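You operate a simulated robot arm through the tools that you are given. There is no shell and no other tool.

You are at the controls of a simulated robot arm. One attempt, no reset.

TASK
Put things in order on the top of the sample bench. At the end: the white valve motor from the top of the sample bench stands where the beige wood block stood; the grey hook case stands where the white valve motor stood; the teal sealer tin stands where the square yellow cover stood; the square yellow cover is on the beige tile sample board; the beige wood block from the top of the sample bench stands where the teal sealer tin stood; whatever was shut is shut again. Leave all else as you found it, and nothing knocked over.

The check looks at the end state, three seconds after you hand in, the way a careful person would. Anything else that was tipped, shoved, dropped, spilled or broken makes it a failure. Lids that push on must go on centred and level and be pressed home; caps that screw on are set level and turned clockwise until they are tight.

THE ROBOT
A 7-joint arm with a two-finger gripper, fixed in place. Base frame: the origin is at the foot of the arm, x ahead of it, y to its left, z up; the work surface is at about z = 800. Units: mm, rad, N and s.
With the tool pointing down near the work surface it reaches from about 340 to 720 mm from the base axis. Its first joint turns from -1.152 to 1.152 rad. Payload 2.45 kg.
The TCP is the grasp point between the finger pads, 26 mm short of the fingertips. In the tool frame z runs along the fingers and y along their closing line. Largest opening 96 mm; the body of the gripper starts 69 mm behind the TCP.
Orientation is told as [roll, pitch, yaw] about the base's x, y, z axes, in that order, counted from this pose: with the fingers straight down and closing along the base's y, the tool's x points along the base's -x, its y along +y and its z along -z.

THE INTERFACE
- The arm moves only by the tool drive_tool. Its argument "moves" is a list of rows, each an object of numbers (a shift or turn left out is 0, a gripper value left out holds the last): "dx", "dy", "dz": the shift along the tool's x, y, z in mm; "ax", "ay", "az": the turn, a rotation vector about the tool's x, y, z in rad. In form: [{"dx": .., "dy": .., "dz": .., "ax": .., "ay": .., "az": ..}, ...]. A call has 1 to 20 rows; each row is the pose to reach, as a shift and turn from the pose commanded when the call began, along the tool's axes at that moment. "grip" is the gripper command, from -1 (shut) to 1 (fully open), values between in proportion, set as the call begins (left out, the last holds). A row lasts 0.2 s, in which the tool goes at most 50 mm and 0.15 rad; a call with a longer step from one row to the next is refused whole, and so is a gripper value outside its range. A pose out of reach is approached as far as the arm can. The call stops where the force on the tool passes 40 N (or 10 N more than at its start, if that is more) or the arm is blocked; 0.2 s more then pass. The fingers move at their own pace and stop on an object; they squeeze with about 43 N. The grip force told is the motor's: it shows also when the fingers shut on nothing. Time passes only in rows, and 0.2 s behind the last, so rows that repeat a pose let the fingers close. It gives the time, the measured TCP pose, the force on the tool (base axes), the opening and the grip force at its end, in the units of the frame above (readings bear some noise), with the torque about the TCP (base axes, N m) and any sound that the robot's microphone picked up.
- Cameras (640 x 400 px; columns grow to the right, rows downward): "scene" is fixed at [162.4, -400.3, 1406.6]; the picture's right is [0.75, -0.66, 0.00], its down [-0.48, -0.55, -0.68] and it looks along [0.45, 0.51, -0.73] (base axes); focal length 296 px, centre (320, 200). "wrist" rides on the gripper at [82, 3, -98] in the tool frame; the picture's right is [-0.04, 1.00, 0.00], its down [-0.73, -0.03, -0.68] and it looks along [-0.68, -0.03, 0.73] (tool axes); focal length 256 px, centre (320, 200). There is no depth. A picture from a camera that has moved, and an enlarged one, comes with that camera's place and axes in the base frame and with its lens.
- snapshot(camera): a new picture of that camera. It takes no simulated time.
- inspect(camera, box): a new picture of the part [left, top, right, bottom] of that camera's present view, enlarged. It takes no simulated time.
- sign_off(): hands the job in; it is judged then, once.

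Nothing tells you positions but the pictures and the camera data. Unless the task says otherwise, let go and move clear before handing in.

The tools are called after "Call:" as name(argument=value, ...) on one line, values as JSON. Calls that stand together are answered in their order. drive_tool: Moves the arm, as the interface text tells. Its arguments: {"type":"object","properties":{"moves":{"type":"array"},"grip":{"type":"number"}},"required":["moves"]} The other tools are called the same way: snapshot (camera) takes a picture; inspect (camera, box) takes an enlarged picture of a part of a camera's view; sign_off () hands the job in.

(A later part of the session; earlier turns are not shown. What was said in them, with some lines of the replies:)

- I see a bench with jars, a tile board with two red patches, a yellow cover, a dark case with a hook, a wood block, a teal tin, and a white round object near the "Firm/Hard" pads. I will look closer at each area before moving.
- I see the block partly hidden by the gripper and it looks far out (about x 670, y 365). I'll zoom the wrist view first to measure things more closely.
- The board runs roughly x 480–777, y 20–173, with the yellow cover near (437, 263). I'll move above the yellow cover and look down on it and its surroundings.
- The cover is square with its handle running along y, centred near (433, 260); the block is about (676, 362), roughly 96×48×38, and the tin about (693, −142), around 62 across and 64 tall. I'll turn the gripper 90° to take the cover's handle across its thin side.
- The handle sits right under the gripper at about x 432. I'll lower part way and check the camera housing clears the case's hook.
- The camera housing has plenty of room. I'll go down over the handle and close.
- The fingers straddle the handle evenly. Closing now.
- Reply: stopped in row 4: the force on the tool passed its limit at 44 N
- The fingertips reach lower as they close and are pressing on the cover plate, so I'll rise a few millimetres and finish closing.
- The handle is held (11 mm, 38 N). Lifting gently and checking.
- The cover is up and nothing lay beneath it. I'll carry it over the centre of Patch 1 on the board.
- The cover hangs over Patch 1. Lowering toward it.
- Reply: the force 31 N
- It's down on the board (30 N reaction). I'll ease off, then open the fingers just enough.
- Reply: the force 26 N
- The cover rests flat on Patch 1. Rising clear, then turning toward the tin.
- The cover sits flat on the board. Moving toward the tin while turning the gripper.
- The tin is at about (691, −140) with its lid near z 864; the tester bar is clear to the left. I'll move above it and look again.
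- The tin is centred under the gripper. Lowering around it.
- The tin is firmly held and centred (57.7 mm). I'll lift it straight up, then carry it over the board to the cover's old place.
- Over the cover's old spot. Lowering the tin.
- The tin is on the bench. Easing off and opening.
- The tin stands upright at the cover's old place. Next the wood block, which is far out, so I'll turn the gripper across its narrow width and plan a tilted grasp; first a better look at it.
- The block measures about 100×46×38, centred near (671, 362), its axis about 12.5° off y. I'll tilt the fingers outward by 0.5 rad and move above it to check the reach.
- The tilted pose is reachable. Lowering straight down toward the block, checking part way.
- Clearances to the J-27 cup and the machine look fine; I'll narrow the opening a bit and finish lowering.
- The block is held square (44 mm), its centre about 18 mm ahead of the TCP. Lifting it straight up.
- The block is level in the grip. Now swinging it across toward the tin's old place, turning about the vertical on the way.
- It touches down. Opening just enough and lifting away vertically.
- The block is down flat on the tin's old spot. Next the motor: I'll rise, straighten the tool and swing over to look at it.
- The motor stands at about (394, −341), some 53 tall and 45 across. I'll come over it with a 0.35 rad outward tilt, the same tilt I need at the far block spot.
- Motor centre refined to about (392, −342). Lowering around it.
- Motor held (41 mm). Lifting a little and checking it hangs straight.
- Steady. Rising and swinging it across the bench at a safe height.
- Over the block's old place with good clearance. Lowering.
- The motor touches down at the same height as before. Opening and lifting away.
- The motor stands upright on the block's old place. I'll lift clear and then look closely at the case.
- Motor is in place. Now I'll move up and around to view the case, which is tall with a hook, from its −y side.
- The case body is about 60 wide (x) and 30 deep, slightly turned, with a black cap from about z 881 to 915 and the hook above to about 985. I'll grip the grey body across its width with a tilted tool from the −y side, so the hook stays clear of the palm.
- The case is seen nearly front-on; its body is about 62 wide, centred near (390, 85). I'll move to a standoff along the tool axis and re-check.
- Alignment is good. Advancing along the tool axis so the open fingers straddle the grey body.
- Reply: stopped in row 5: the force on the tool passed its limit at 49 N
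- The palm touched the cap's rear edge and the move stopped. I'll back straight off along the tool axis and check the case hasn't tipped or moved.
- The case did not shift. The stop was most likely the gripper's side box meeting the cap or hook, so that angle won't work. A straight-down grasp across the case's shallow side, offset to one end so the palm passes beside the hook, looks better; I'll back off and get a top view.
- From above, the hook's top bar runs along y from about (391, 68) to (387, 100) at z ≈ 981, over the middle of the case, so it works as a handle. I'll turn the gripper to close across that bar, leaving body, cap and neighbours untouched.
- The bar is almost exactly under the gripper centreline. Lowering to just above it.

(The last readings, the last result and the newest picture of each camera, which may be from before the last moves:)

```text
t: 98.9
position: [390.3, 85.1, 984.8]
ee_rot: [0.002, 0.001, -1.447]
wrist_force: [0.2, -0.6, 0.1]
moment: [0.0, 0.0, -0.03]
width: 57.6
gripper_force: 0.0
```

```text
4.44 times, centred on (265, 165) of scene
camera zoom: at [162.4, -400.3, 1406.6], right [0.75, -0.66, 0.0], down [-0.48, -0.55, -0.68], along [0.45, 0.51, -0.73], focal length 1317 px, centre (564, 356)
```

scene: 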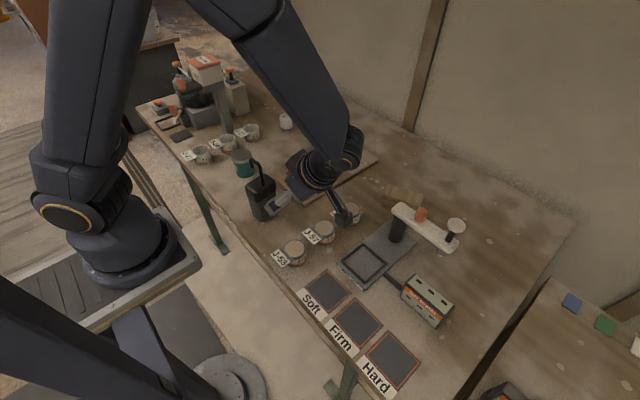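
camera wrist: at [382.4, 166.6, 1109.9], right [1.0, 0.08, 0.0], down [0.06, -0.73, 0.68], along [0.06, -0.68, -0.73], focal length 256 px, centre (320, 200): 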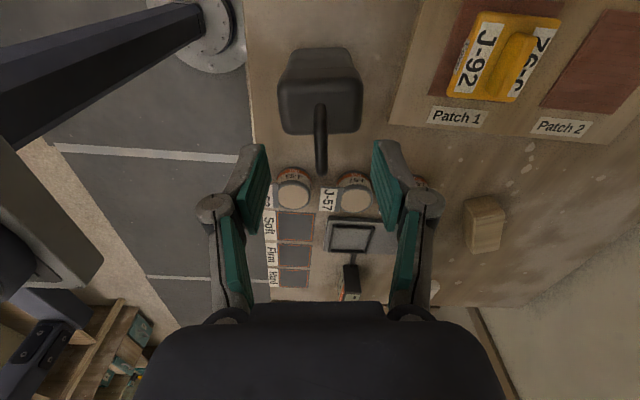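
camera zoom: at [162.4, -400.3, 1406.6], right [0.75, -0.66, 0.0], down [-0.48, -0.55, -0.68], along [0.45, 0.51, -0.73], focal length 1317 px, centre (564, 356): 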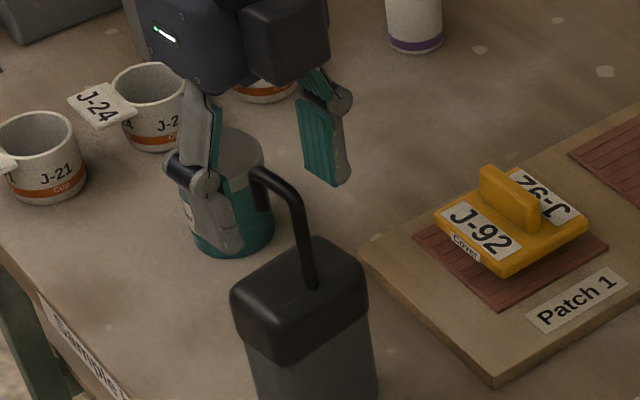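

The fingers straddle the bar. Closing part way to check centring first.

Call:
drive_tool(moves=[{"dz": 0}, {"dz": 0}, {"dz": 0}], grip=-0.55)

Call:
inspect(camera="wrist", box=[260, 90, 380, 230])

Call:
inspect(camera="scene", box=[220, 120, 310, 210])

```text
t: 99.7
position: [389.2, 85.7, 986.1]
ee_rot: [0.003, 0.002, -1.448]
wrist_force: [0.2, -0.5, -0.4]
moment: [0.01, 0.01, 0.03]
width: 21.5
gripper_force: 0.0
```

```text
2.86 times, centred on (320, 160) of wrist
camera zoom: at [382.9, 166.6, 1083.1], right [1.0, 0.08, 0.0], down [0.06, -0.73, 0.68], along [0.06, -0.68, -0.73], focal length 731 px, centre (320, 314)
```

zoom: 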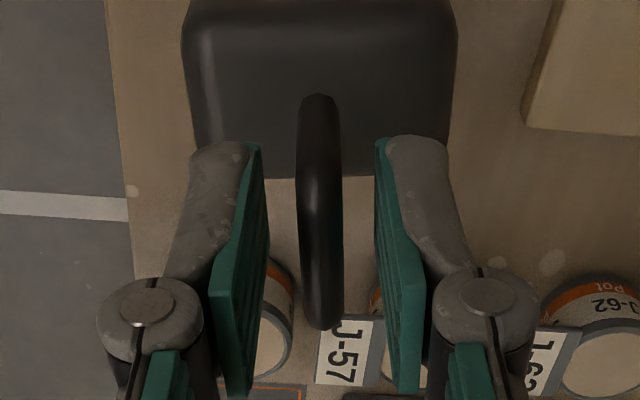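

```text
4.44 times, centred on (265, 165) of scene
camera zoom: at [162.4, -400.3, 1406.6], right [0.75, -0.66, 0.0], down [-0.48, -0.55, -0.68], along [0.45, 0.51, -0.73], focal length 1317 px, centre (564, 356)
```

zoom: 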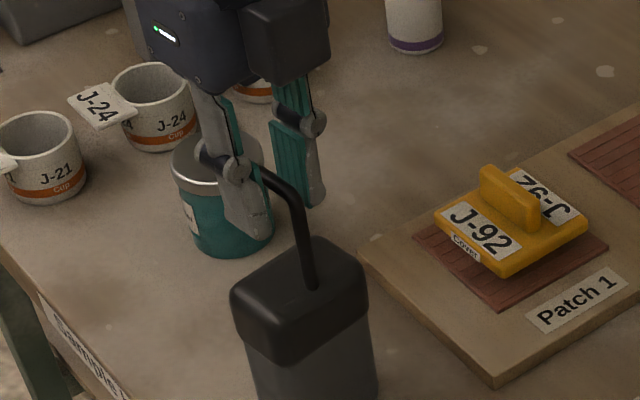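

Centred to within a millimetre. Closing on the bar.

Call:
drive_tool(moves=[{"dz": 0}, {"dz": 0}, {"dz": 0}, {"dz": 0}], grip=-1)

Call:
inspect(camera="wrist", box=[260, 90, 380, 230])

```text
t: 100.7
position: [390.6, 85.2, 986.0]
ee_rot: [0.003, 0.002, -1.447]
wrist_force: [-0.4, 0.2, 0.3]
moment: [-0.01, 0.03, 0.01]
width: 6.2
gripper_force: 34.2
```

```text
2.86 times, centred on (320, 160) of wrist
camera zoom: at [382.9, 166.6, 1083.0], right [1.0, 0.08, 0.0], down [0.06, -0.73, 0.68], along [0.06, -0.68, -0.73], focal length 731 px, centre (320, 314)
```

zoom: 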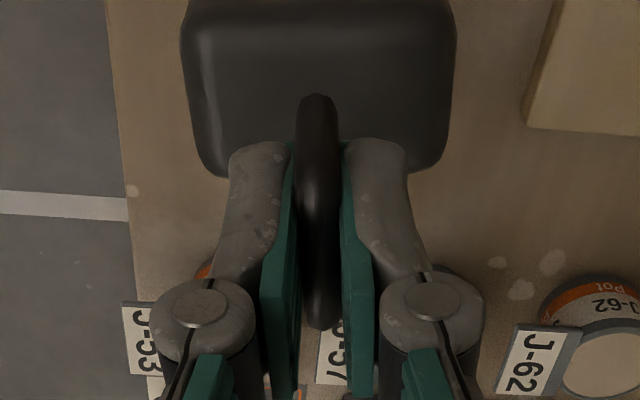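

Held (6 mm bar, 34 N). Lifting slowly a few millimetres and checking the case hangs level.

Call:
drive_tool(moves=[{"dz": -2}, {"dz": -5}, {"dz": -9}, {"dz": -12}, {"dz": -12}])

Call:
inspect(camera="wrist", box=[240, 60, 400, 230])

Call:
inspect(camera="scene", box=[210, 120, 330, 230])

```text
t: 101.9
position: [389.2, 86.1, 998.1]
ee_rot: [0.003, 0.001, -1.446]
wrist_force: [0.3, -0.6, -3.2]
moment: [0.0, 0.01, -0.02]
width: 6.5
gripper_force: 33.9
```

```text
2.35 times, centred on (320, 145) of wrist
camera zoom: at [382.3, 166.7, 1094.8], right [1.0, 0.08, 0.0], down [0.06, -0.73, 0.68], along [0.06, -0.68, -0.74], focal length 602 px, centre (320, 329)
```

zoom: 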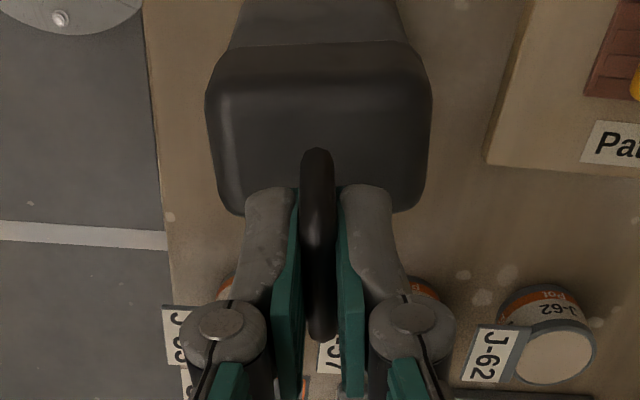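

```text
3.64 times, centred on (270, 175) of scene
camera zoom: at [162.4, -400.3, 1406.6], right [0.75, -0.66, 0.0], down [-0.48, -0.55, -0.68], along [0.45, 0.51, -0.73], focal length 1077 px, centre (502, 291)
```

zoom: 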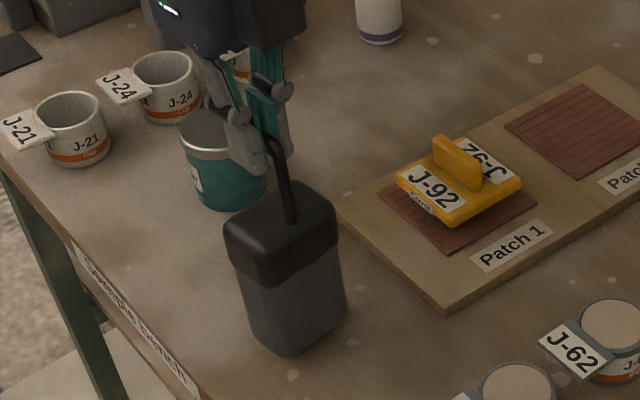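

It hangs level (about 3 N). Raising it above the jars, then carrying it smoothly to the motor's old place without turning it.

Call:
drive_tool(moves=[{"dz": -5}, {"dz": -15}, {"dz": -30}, {"dz": -47}, {"dz": -62}, {"dz": -73}, {"dz": -78}, {"dz": -78}])

Call:
drive_tool(moves=[{"dx": -5.96, "dy": -0.72}, {"dx": -17.87, "dy": -2.17}, {"dx": -35.74, "dy": -4.35}, {"dx": -59.56, "dy": -7.25}, {"dx": -85.37, "dy": -10.39}, {"dx": -111.18, "dy": -13.53}, {"dx": -136.99, "dy": -16.67}, {"dx": -162.8, "dy": -19.81}, {"dx": -188.6, "dy": -22.95}, {"dx": -214.4, "dy": -26.09}, {"dx": -240.2, "dy": -29.23}, {"dx": -266.0, "dy": -32.37}, {"dx": -291.9, "dy": -35.52}, {"dx": -317.7, "dy": -38.66}, {"dx": -343.5, "dy": -41.8}, {"dx": -369.3, "dy": -44.94}, {"dx": -390.1, "dy": -47.47}, {"dx": -405, "dy": -49.29}, {"dx": -415, "dy": -50.5}, {"dx": -422.4, "dy": -51.4}])

Call:
snapshot(camera="wrist")

Call:
snapshot(camera="scene")

```text
t: 103.7
position: [389.9, 85.2, 1075.9]
ee_rot: [0.004, 0.001, -1.447]
wrist_force: [-0.6, 0.5, -2.9]
moment: [0.0, 0.0, 0.02]
width: 6.3
gripper_force: 34.9
```

```text
t: 107.9
position: [389.1, -340.8, 1075.2]
ee_rot: [0.004, -0.001, -1.447]
wrist_force: [0.3, 0.0, -2.3]
moment: [0.03, 0.01, 0.0]
width: 6.2
gripper_force: 34.8
```

```text
taken
camera wrist: at [383.3, -259.4, 1173.1], right [1.0, 0.08, 0.0], down [0.06, -0.73, 0.68], along [0.06, -0.68, -0.73], focal length 256 px, centre (320, 200)
```

wrist: 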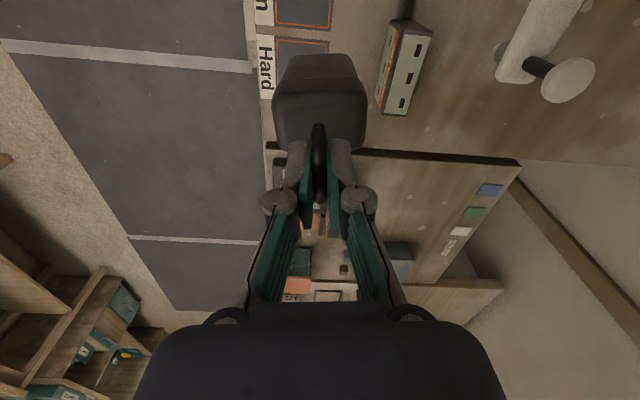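

```text
taken
```

scene: 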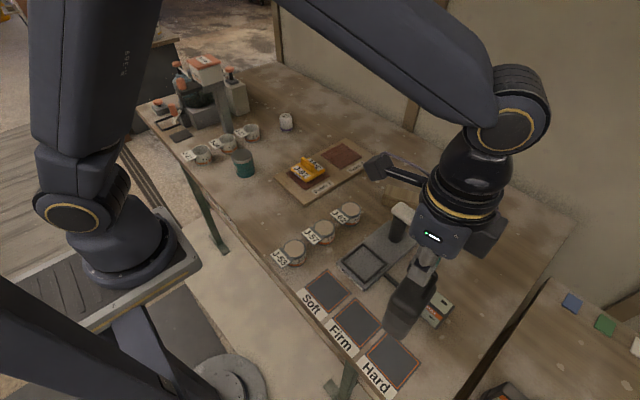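

The case hangs level over the motor's old place. Lowering it gently.

Call:
drive_tool(moves=[{"dz": 0}, {"dy": 0.5, "dz": 5}, {"dy": 0.5, "dz": 16}, {"dy": 0.5, "dz": 32}, {"dy": 0.5, "dz": 48}, {"dy": 0.5, "dz": 64}, {"dy": 0.5, "dz": 76}, {"dy": 0.5, "dz": 83}, {"dy": 0.5, "dz": 83}])

Call:
inspect(camera="wrist", box=[220, 30, 420, 230])

Call:
inspect(camera="scene", box=[330, 240, 490, 390])

```text
t: 109.9
position: [391.2, -339.5, 990.8]
ee_rot: [0.002, 0.001, -1.449]
wrist_force: [1.1, -0.6, -3.1]
moment: [0.03, -0.02, -0.02]
width: 6.5
gripper_force: 34.6
```

```text
2.00 times, centred on (320, 130) of wrist
camera zoom: at [384.6, -258.6, 1088.5], right [1.0, 0.08, 0.0], down [0.06, -0.73, 0.68], along [0.06, -0.68, -0.74], focal length 512 px, centre (320, 340)
```

zoom: 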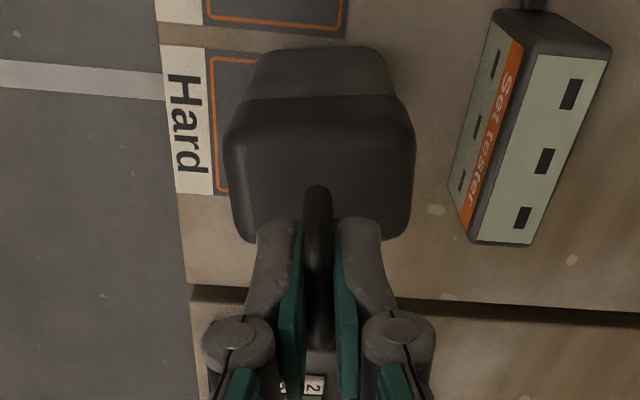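

```text
2.67 times, centred on (410, 315) of scene
camera zoom: at [162.4, -400.3, 1406.6], right [0.75, -0.66, 0.0], down [-0.48, -0.55, -0.68], along [0.45, 0.51, -0.73], focal length 790 px, centre (80, -107)
```

zoom: 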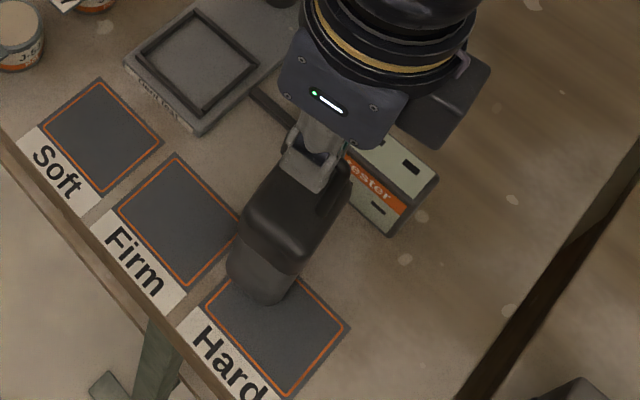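

Call:
drive_tool(moves=[{"dz": 1}, {"dz": 2}, {"dz": 3}, {"dz": 3.5}, {"dz": 3.5}])

```text
t: 111.1
position: [392.0, -339.2, 987.6]
ee_rot: [0.003, 0.002, -1.447]
wrist_force: [0.1, -0.5, -2.6]
moment: [-0.02, 0.0, 0.02]
width: 6.3
gripper_force: 35.0
```

Call:
drive_tool(moves=[{"dz": 0.7}, {"dz": 1.4}, {"dz": 1.4}])

```text
t: 111.9
position: [391.5, -339.6, 986.7]
ee_rot: [0.002, 0.001, -1.446]
wrist_force: [0.5, -0.6, -1.6]
moment: [0.03, 0.03, 0.01]
width: 6.3
gripper_force: 34.1
```

Call:
drive_tool(moves=[{"dz": 0.5}, {"dz": 1.0}, {"dz": 1.0}])

```text
t: 112.7
position: [391.6, -340.1, 986.6]
ee_rot: [0.003, 0.001, -1.447]
wrist_force: [-0.4, -0.9, -2.8]
moment: [0.03, 0.0, 0.02]
width: 6.3
gripper_force: 34.9
```

Call:
drive_tool(moves=[{"dz": 0.5}, {"dz": 1.0}, {"dz": 1.0}])

```text
t: 113.5
position: [392.2, -341.1, 986.1]
ee_rot: [0.003, 0.0, -1.447]
wrist_force: [0.2, 0.2, 0.5]
moment: [-0.02, 0.02, 0.01]
width: 6.2
gripper_force: 34.8
```

Call:
drive_tool(moves=[{"dz": 0.4}, {"dz": 0.7}, {"dz": 0.7}])

Call:
inspect(camera="wrist", box=[220, 30, 420, 230])

Call:
inspect(camera="scene", box=[330, 240, 490, 390])

```text
t: 114.3
position: [391.9, -338.3, 983.2]
ee_rot: [0.006, -0.001, -1.446]
wrist_force: [2.9, 3.0, 18.0]
moment: [0.21, -0.03, -0.05]
width: 6.2
gripper_force: 34.4
```

```text
2.00 times, centred on (320, 130) of wrist
camera zoom: at [384.8, -258.5, 1082.8], right [1.0, 0.08, 0.01], down [0.06, -0.73, 0.68], along [0.06, -0.68, -0.73], focal length 512 px, centre (320, 340)
```

zoom: 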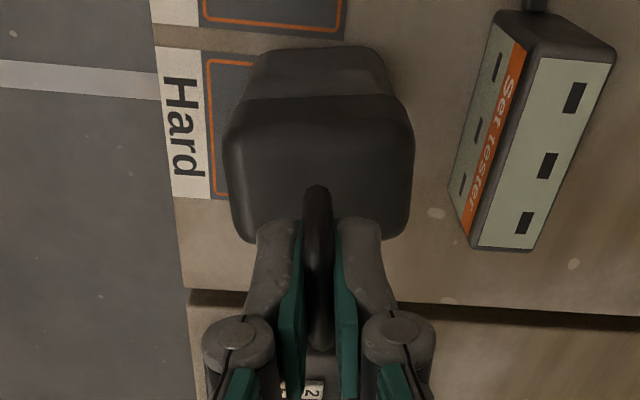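

```text
2.67 times, centred on (410, 315) of scene
camera zoom: at [162.3, -400.0, 1406.7], right [0.75, -0.66, 0.0], down [-0.48, -0.55, -0.68], along [0.45, 0.51, -0.73], focal length 790 px, centre (80, -107)
```

zoom: 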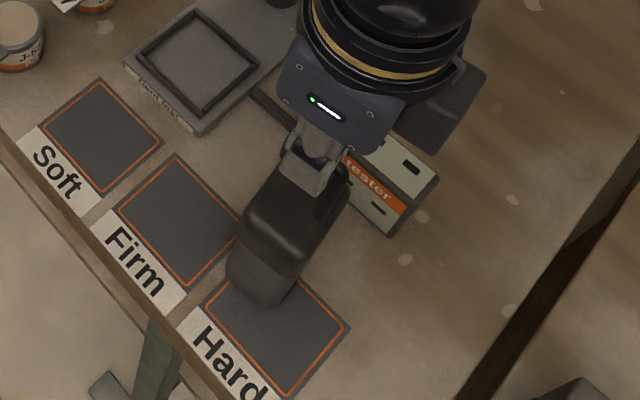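

It's down firmly (18 N). Easing off to near zero, then opening gently.

Call:
drive_tool(moves=[{"dz": -0.4}, {"dz": -0.7}, {"dz": -0.7}])

Call:
drive_tool(moves=[{"dz": 0}, {"dz": 0}, {"dz": 0}], grip=-0.5)

Call:
inspect(camera="wrist", box=[220, 30, 420, 230])

```text
t: 115.1
position: [391.4, -341.6, 986.1]
ee_rot: [0.004, 0.001, -1.446]
wrist_force: [1.2, 1.2, 11.6]
moment: [-0.16, -0.04, 0.03]
width: 6.5
gripper_force: 34.5
```

```text
t: 115.9
position: [391.6, -341.6, 984.6]
ee_rot: [0.003, 0.001, -1.446]
wrist_force: [-0.9, 0.1, -0.5]
moment: [0.0, 0.0, 0.0]
width: 23.9
gripper_force: 0.1
```

```text
2.00 times, centred on (320, 130) of wrist
camera zoom: at [384.3, -258.8, 1082.8], right [1.0, 0.08, 0.0], down [0.06, -0.73, 0.68], along [0.06, -0.68, -0.74], focal length 512 px, centre (320, 340)
```

zoom: 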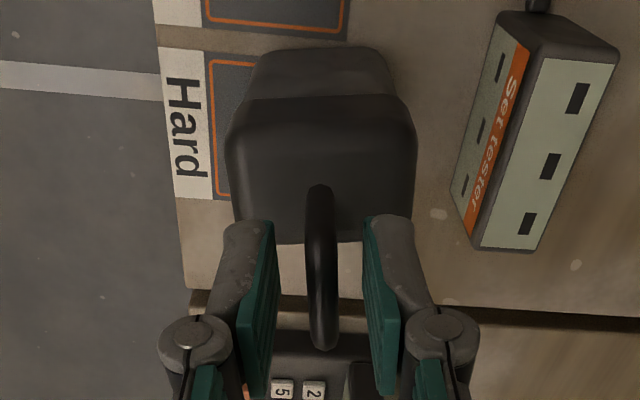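

Free and standing. Opening a bit more and rising straight up.

Call:
drive_tool(moves=[{"dz": 0}, {"dz": 0}, {"dz": -10}, {"dz": -30}, {"dz": -60}, {"dz": -95}, {"dz": -120}, {"dz": -120}], grip=0.0)

Call:
snapshot(camera="wrist")

Call:
inspect(camera="scene", box=[330, 240, 490, 390])

```text
t: 117.7
position: [391.8, -339.9, 1105.6]
ee_rot: [0.005, 0.001, -1.445]
wrist_force: [-0.2, 0.1, 0.1]
moment: [0.04, 0.01, 0.01]
width: 48.1
gripper_force: 0.0
```

```text
taken
camera wrist: at [384.3, -258.2, 1202.7], right [1.0, 0.08, 0.0], down [0.06, -0.73, 0.68], along [0.06, -0.68, -0.74], focal length 256 px, centre (320, 200)
```

wrist: 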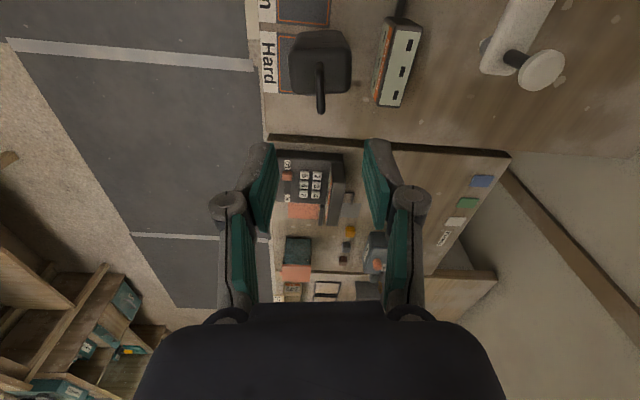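

```text
2.67 times, centred on (410, 315) of scene
camera zoom: at [162.4, -400.3, 1406.6], right [0.75, -0.66, 0.0], down [-0.48, -0.55, -0.68], along [0.45, 0.51, -0.73], focal length 790 px, centre (80, -107)
```

zoom: 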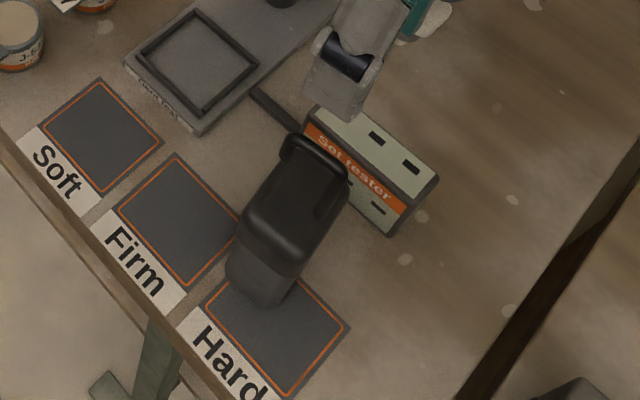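

The case stands at the motor's old place. Moving the arm clear and checking the whole bench.

Call:
drive_tool(moves=[{"dx": 20, "dy": 7}, {"dx": 55, "dy": 19.5}, {"dx": 95, "dy": 33.6}, {"dx": 135, "dy": 47.7}, {"dx": 175, "dy": 61.9}, {"dx": 215, "dy": 76}, {"dx": 255, "dy": 90.2}, {"dx": 295, "dy": 104.3}, {"dx": 328, "dy": 116}, {"dx": 328, "dy": 116}], grip=1)

Call:
snapshot(camera="scene")

Call:
snapshot(camera="wrist")

```text
t: 119.9
position: [465.0, 0.8, 1106.0]
ee_rot: [0.005, 0.002, -1.445]
wrist_force: [0.0, -1.2, 0.2]
moment: [-0.04, -0.01, -0.02]
width: 96.0
gripper_force: 0.0
```

```text
taken
```

scene: 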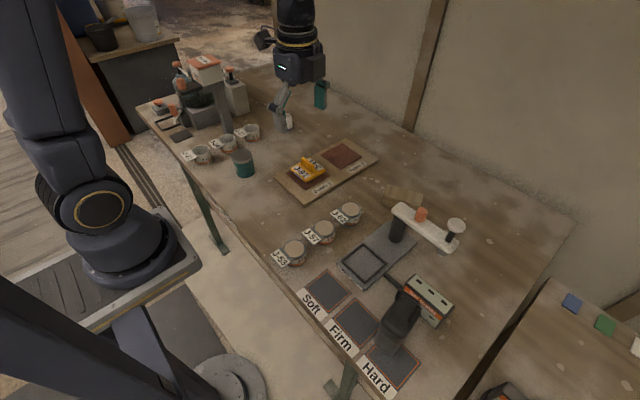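

```text
taken
camera wrist: at [458.5, 82.2, 1203.4], right [1.0, 0.08, 0.0], down [0.06, -0.73, 0.68], along [0.06, -0.68, -0.73], focal length 256 px, centre (320, 200)
```

wrist: 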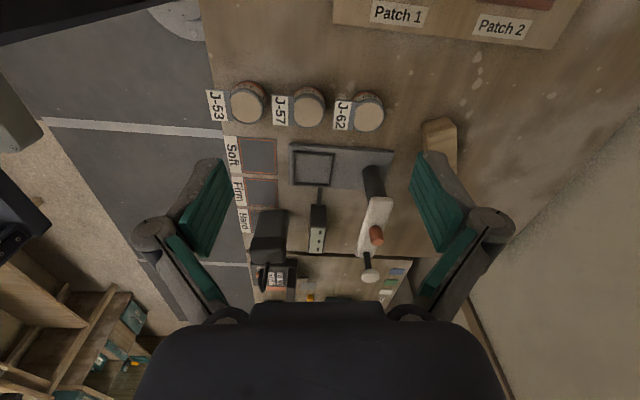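

Call:
inspect(camera="scene", box=[180, 100, 340, 200])

Call:
inspect(camera="scene", box=[330, 170, 490, 270])

Call:
inspect(camera="scene", box=[280, 260, 480, 385])

Call:
inspect(camera="scene", box=[260, 120, 400, 260])

```text
4.00 times, centred on (260, 150) of scene
camera zoom: at [162.4, -400.3, 1406.6], right [0.75, -0.66, 0.0], down [-0.48, -0.55, -0.68], along [0.45, 0.51, -0.73], focal length 1185 px, centre (560, 400)
```

zoom: 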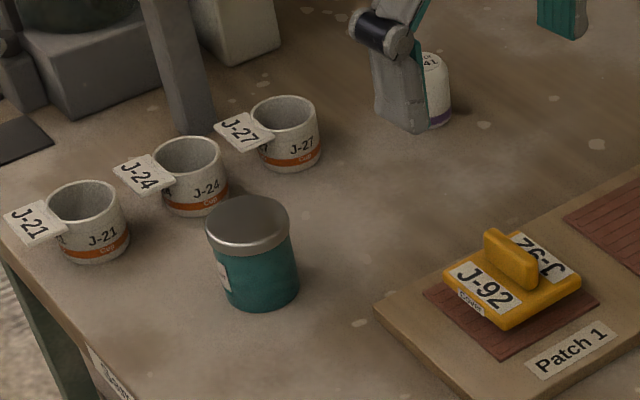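

```text
4.00 times, centred on (410, 220) of scene
camera zoom: at [162.4, -400.3, 1406.6], right [0.75, -0.66, 0.0], down [-0.48, -0.55, -0.68], along [0.45, 0.51, -0.73], focal length 1185 px, centre (-40, 120)
```

zoom: 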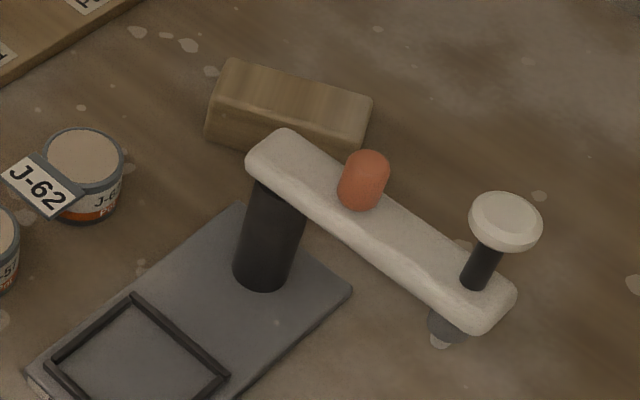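

```text
3.20 times, centred on (380, 322) of scene
camera zoom: at [162.4, -400.3, 1406.6], right [0.75, -0.66, 0.0], down [-0.48, -0.55, -0.68], along [0.45, 0.51, -0.73], focal length 948 px, centre (128, -192)
```

zoom: 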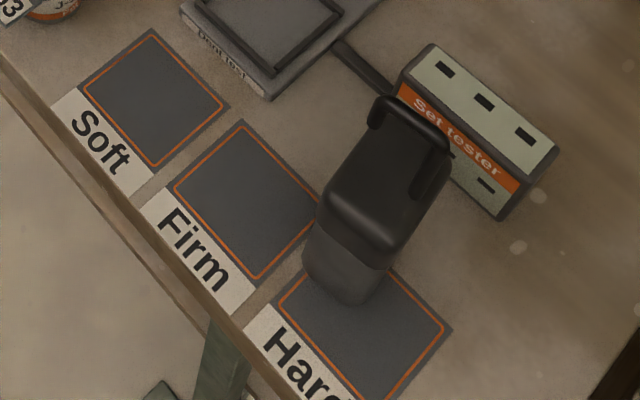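

```text
2.86 times, centred on (330, 190) of scene
camera zoom: at [162.4, -400.3, 1406.6], right [0.75, -0.66, 0.0], down [-0.48, -0.55, -0.68], along [0.45, 0.51, -0.73], focal length 846 px, centre (291, 229)
```

zoom: 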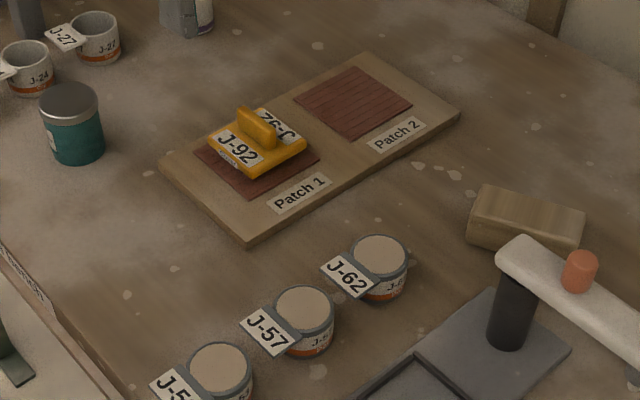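

All five items are placed. The cover lies flat on the board, the tin is upright with its lid level, and the block lies flat. The motor and the case stand upright, the neighbouring items look unmoved, and the arm is clear and open. Handing in now.

Call:
sign_off()

```text
The job is handed in.
```

I finished all five moves and handed the job in. The check's result hasn't come back.

| Item | Where it is now | How it sits |
|---|---|---|
| Square yellow cover | On Patch 1 of the beige tile sample board | Flat |
| Teal sealer tin | Where the yellow cover stood | Upright, lid level |
| Beige wood block | Where the teal tin stood | Flat, turned from its old orientation |
| White valve motor | Where the wood block stood | Upright |
| Grey hook case | Where the motor stood | Upright, same orientation as before |

- **Accuracy:** by my camera estimates each item sits within a few millimetres of its target spot. The block is the least certain, at up to about 6 mm off.
- **Contact with the case:** my first attempt to grip the case stopped when the gripper touched it, with a push of about 49 N. I compared pictures from before and after and saw no shift. I then lifted the case by its hook instead.
- **Nothing was opened:** no lids or caps came off during the work, so nothing needed shutting. The cups, jars, tester and mats look unmoved, and the arm is clear with the gripper open.
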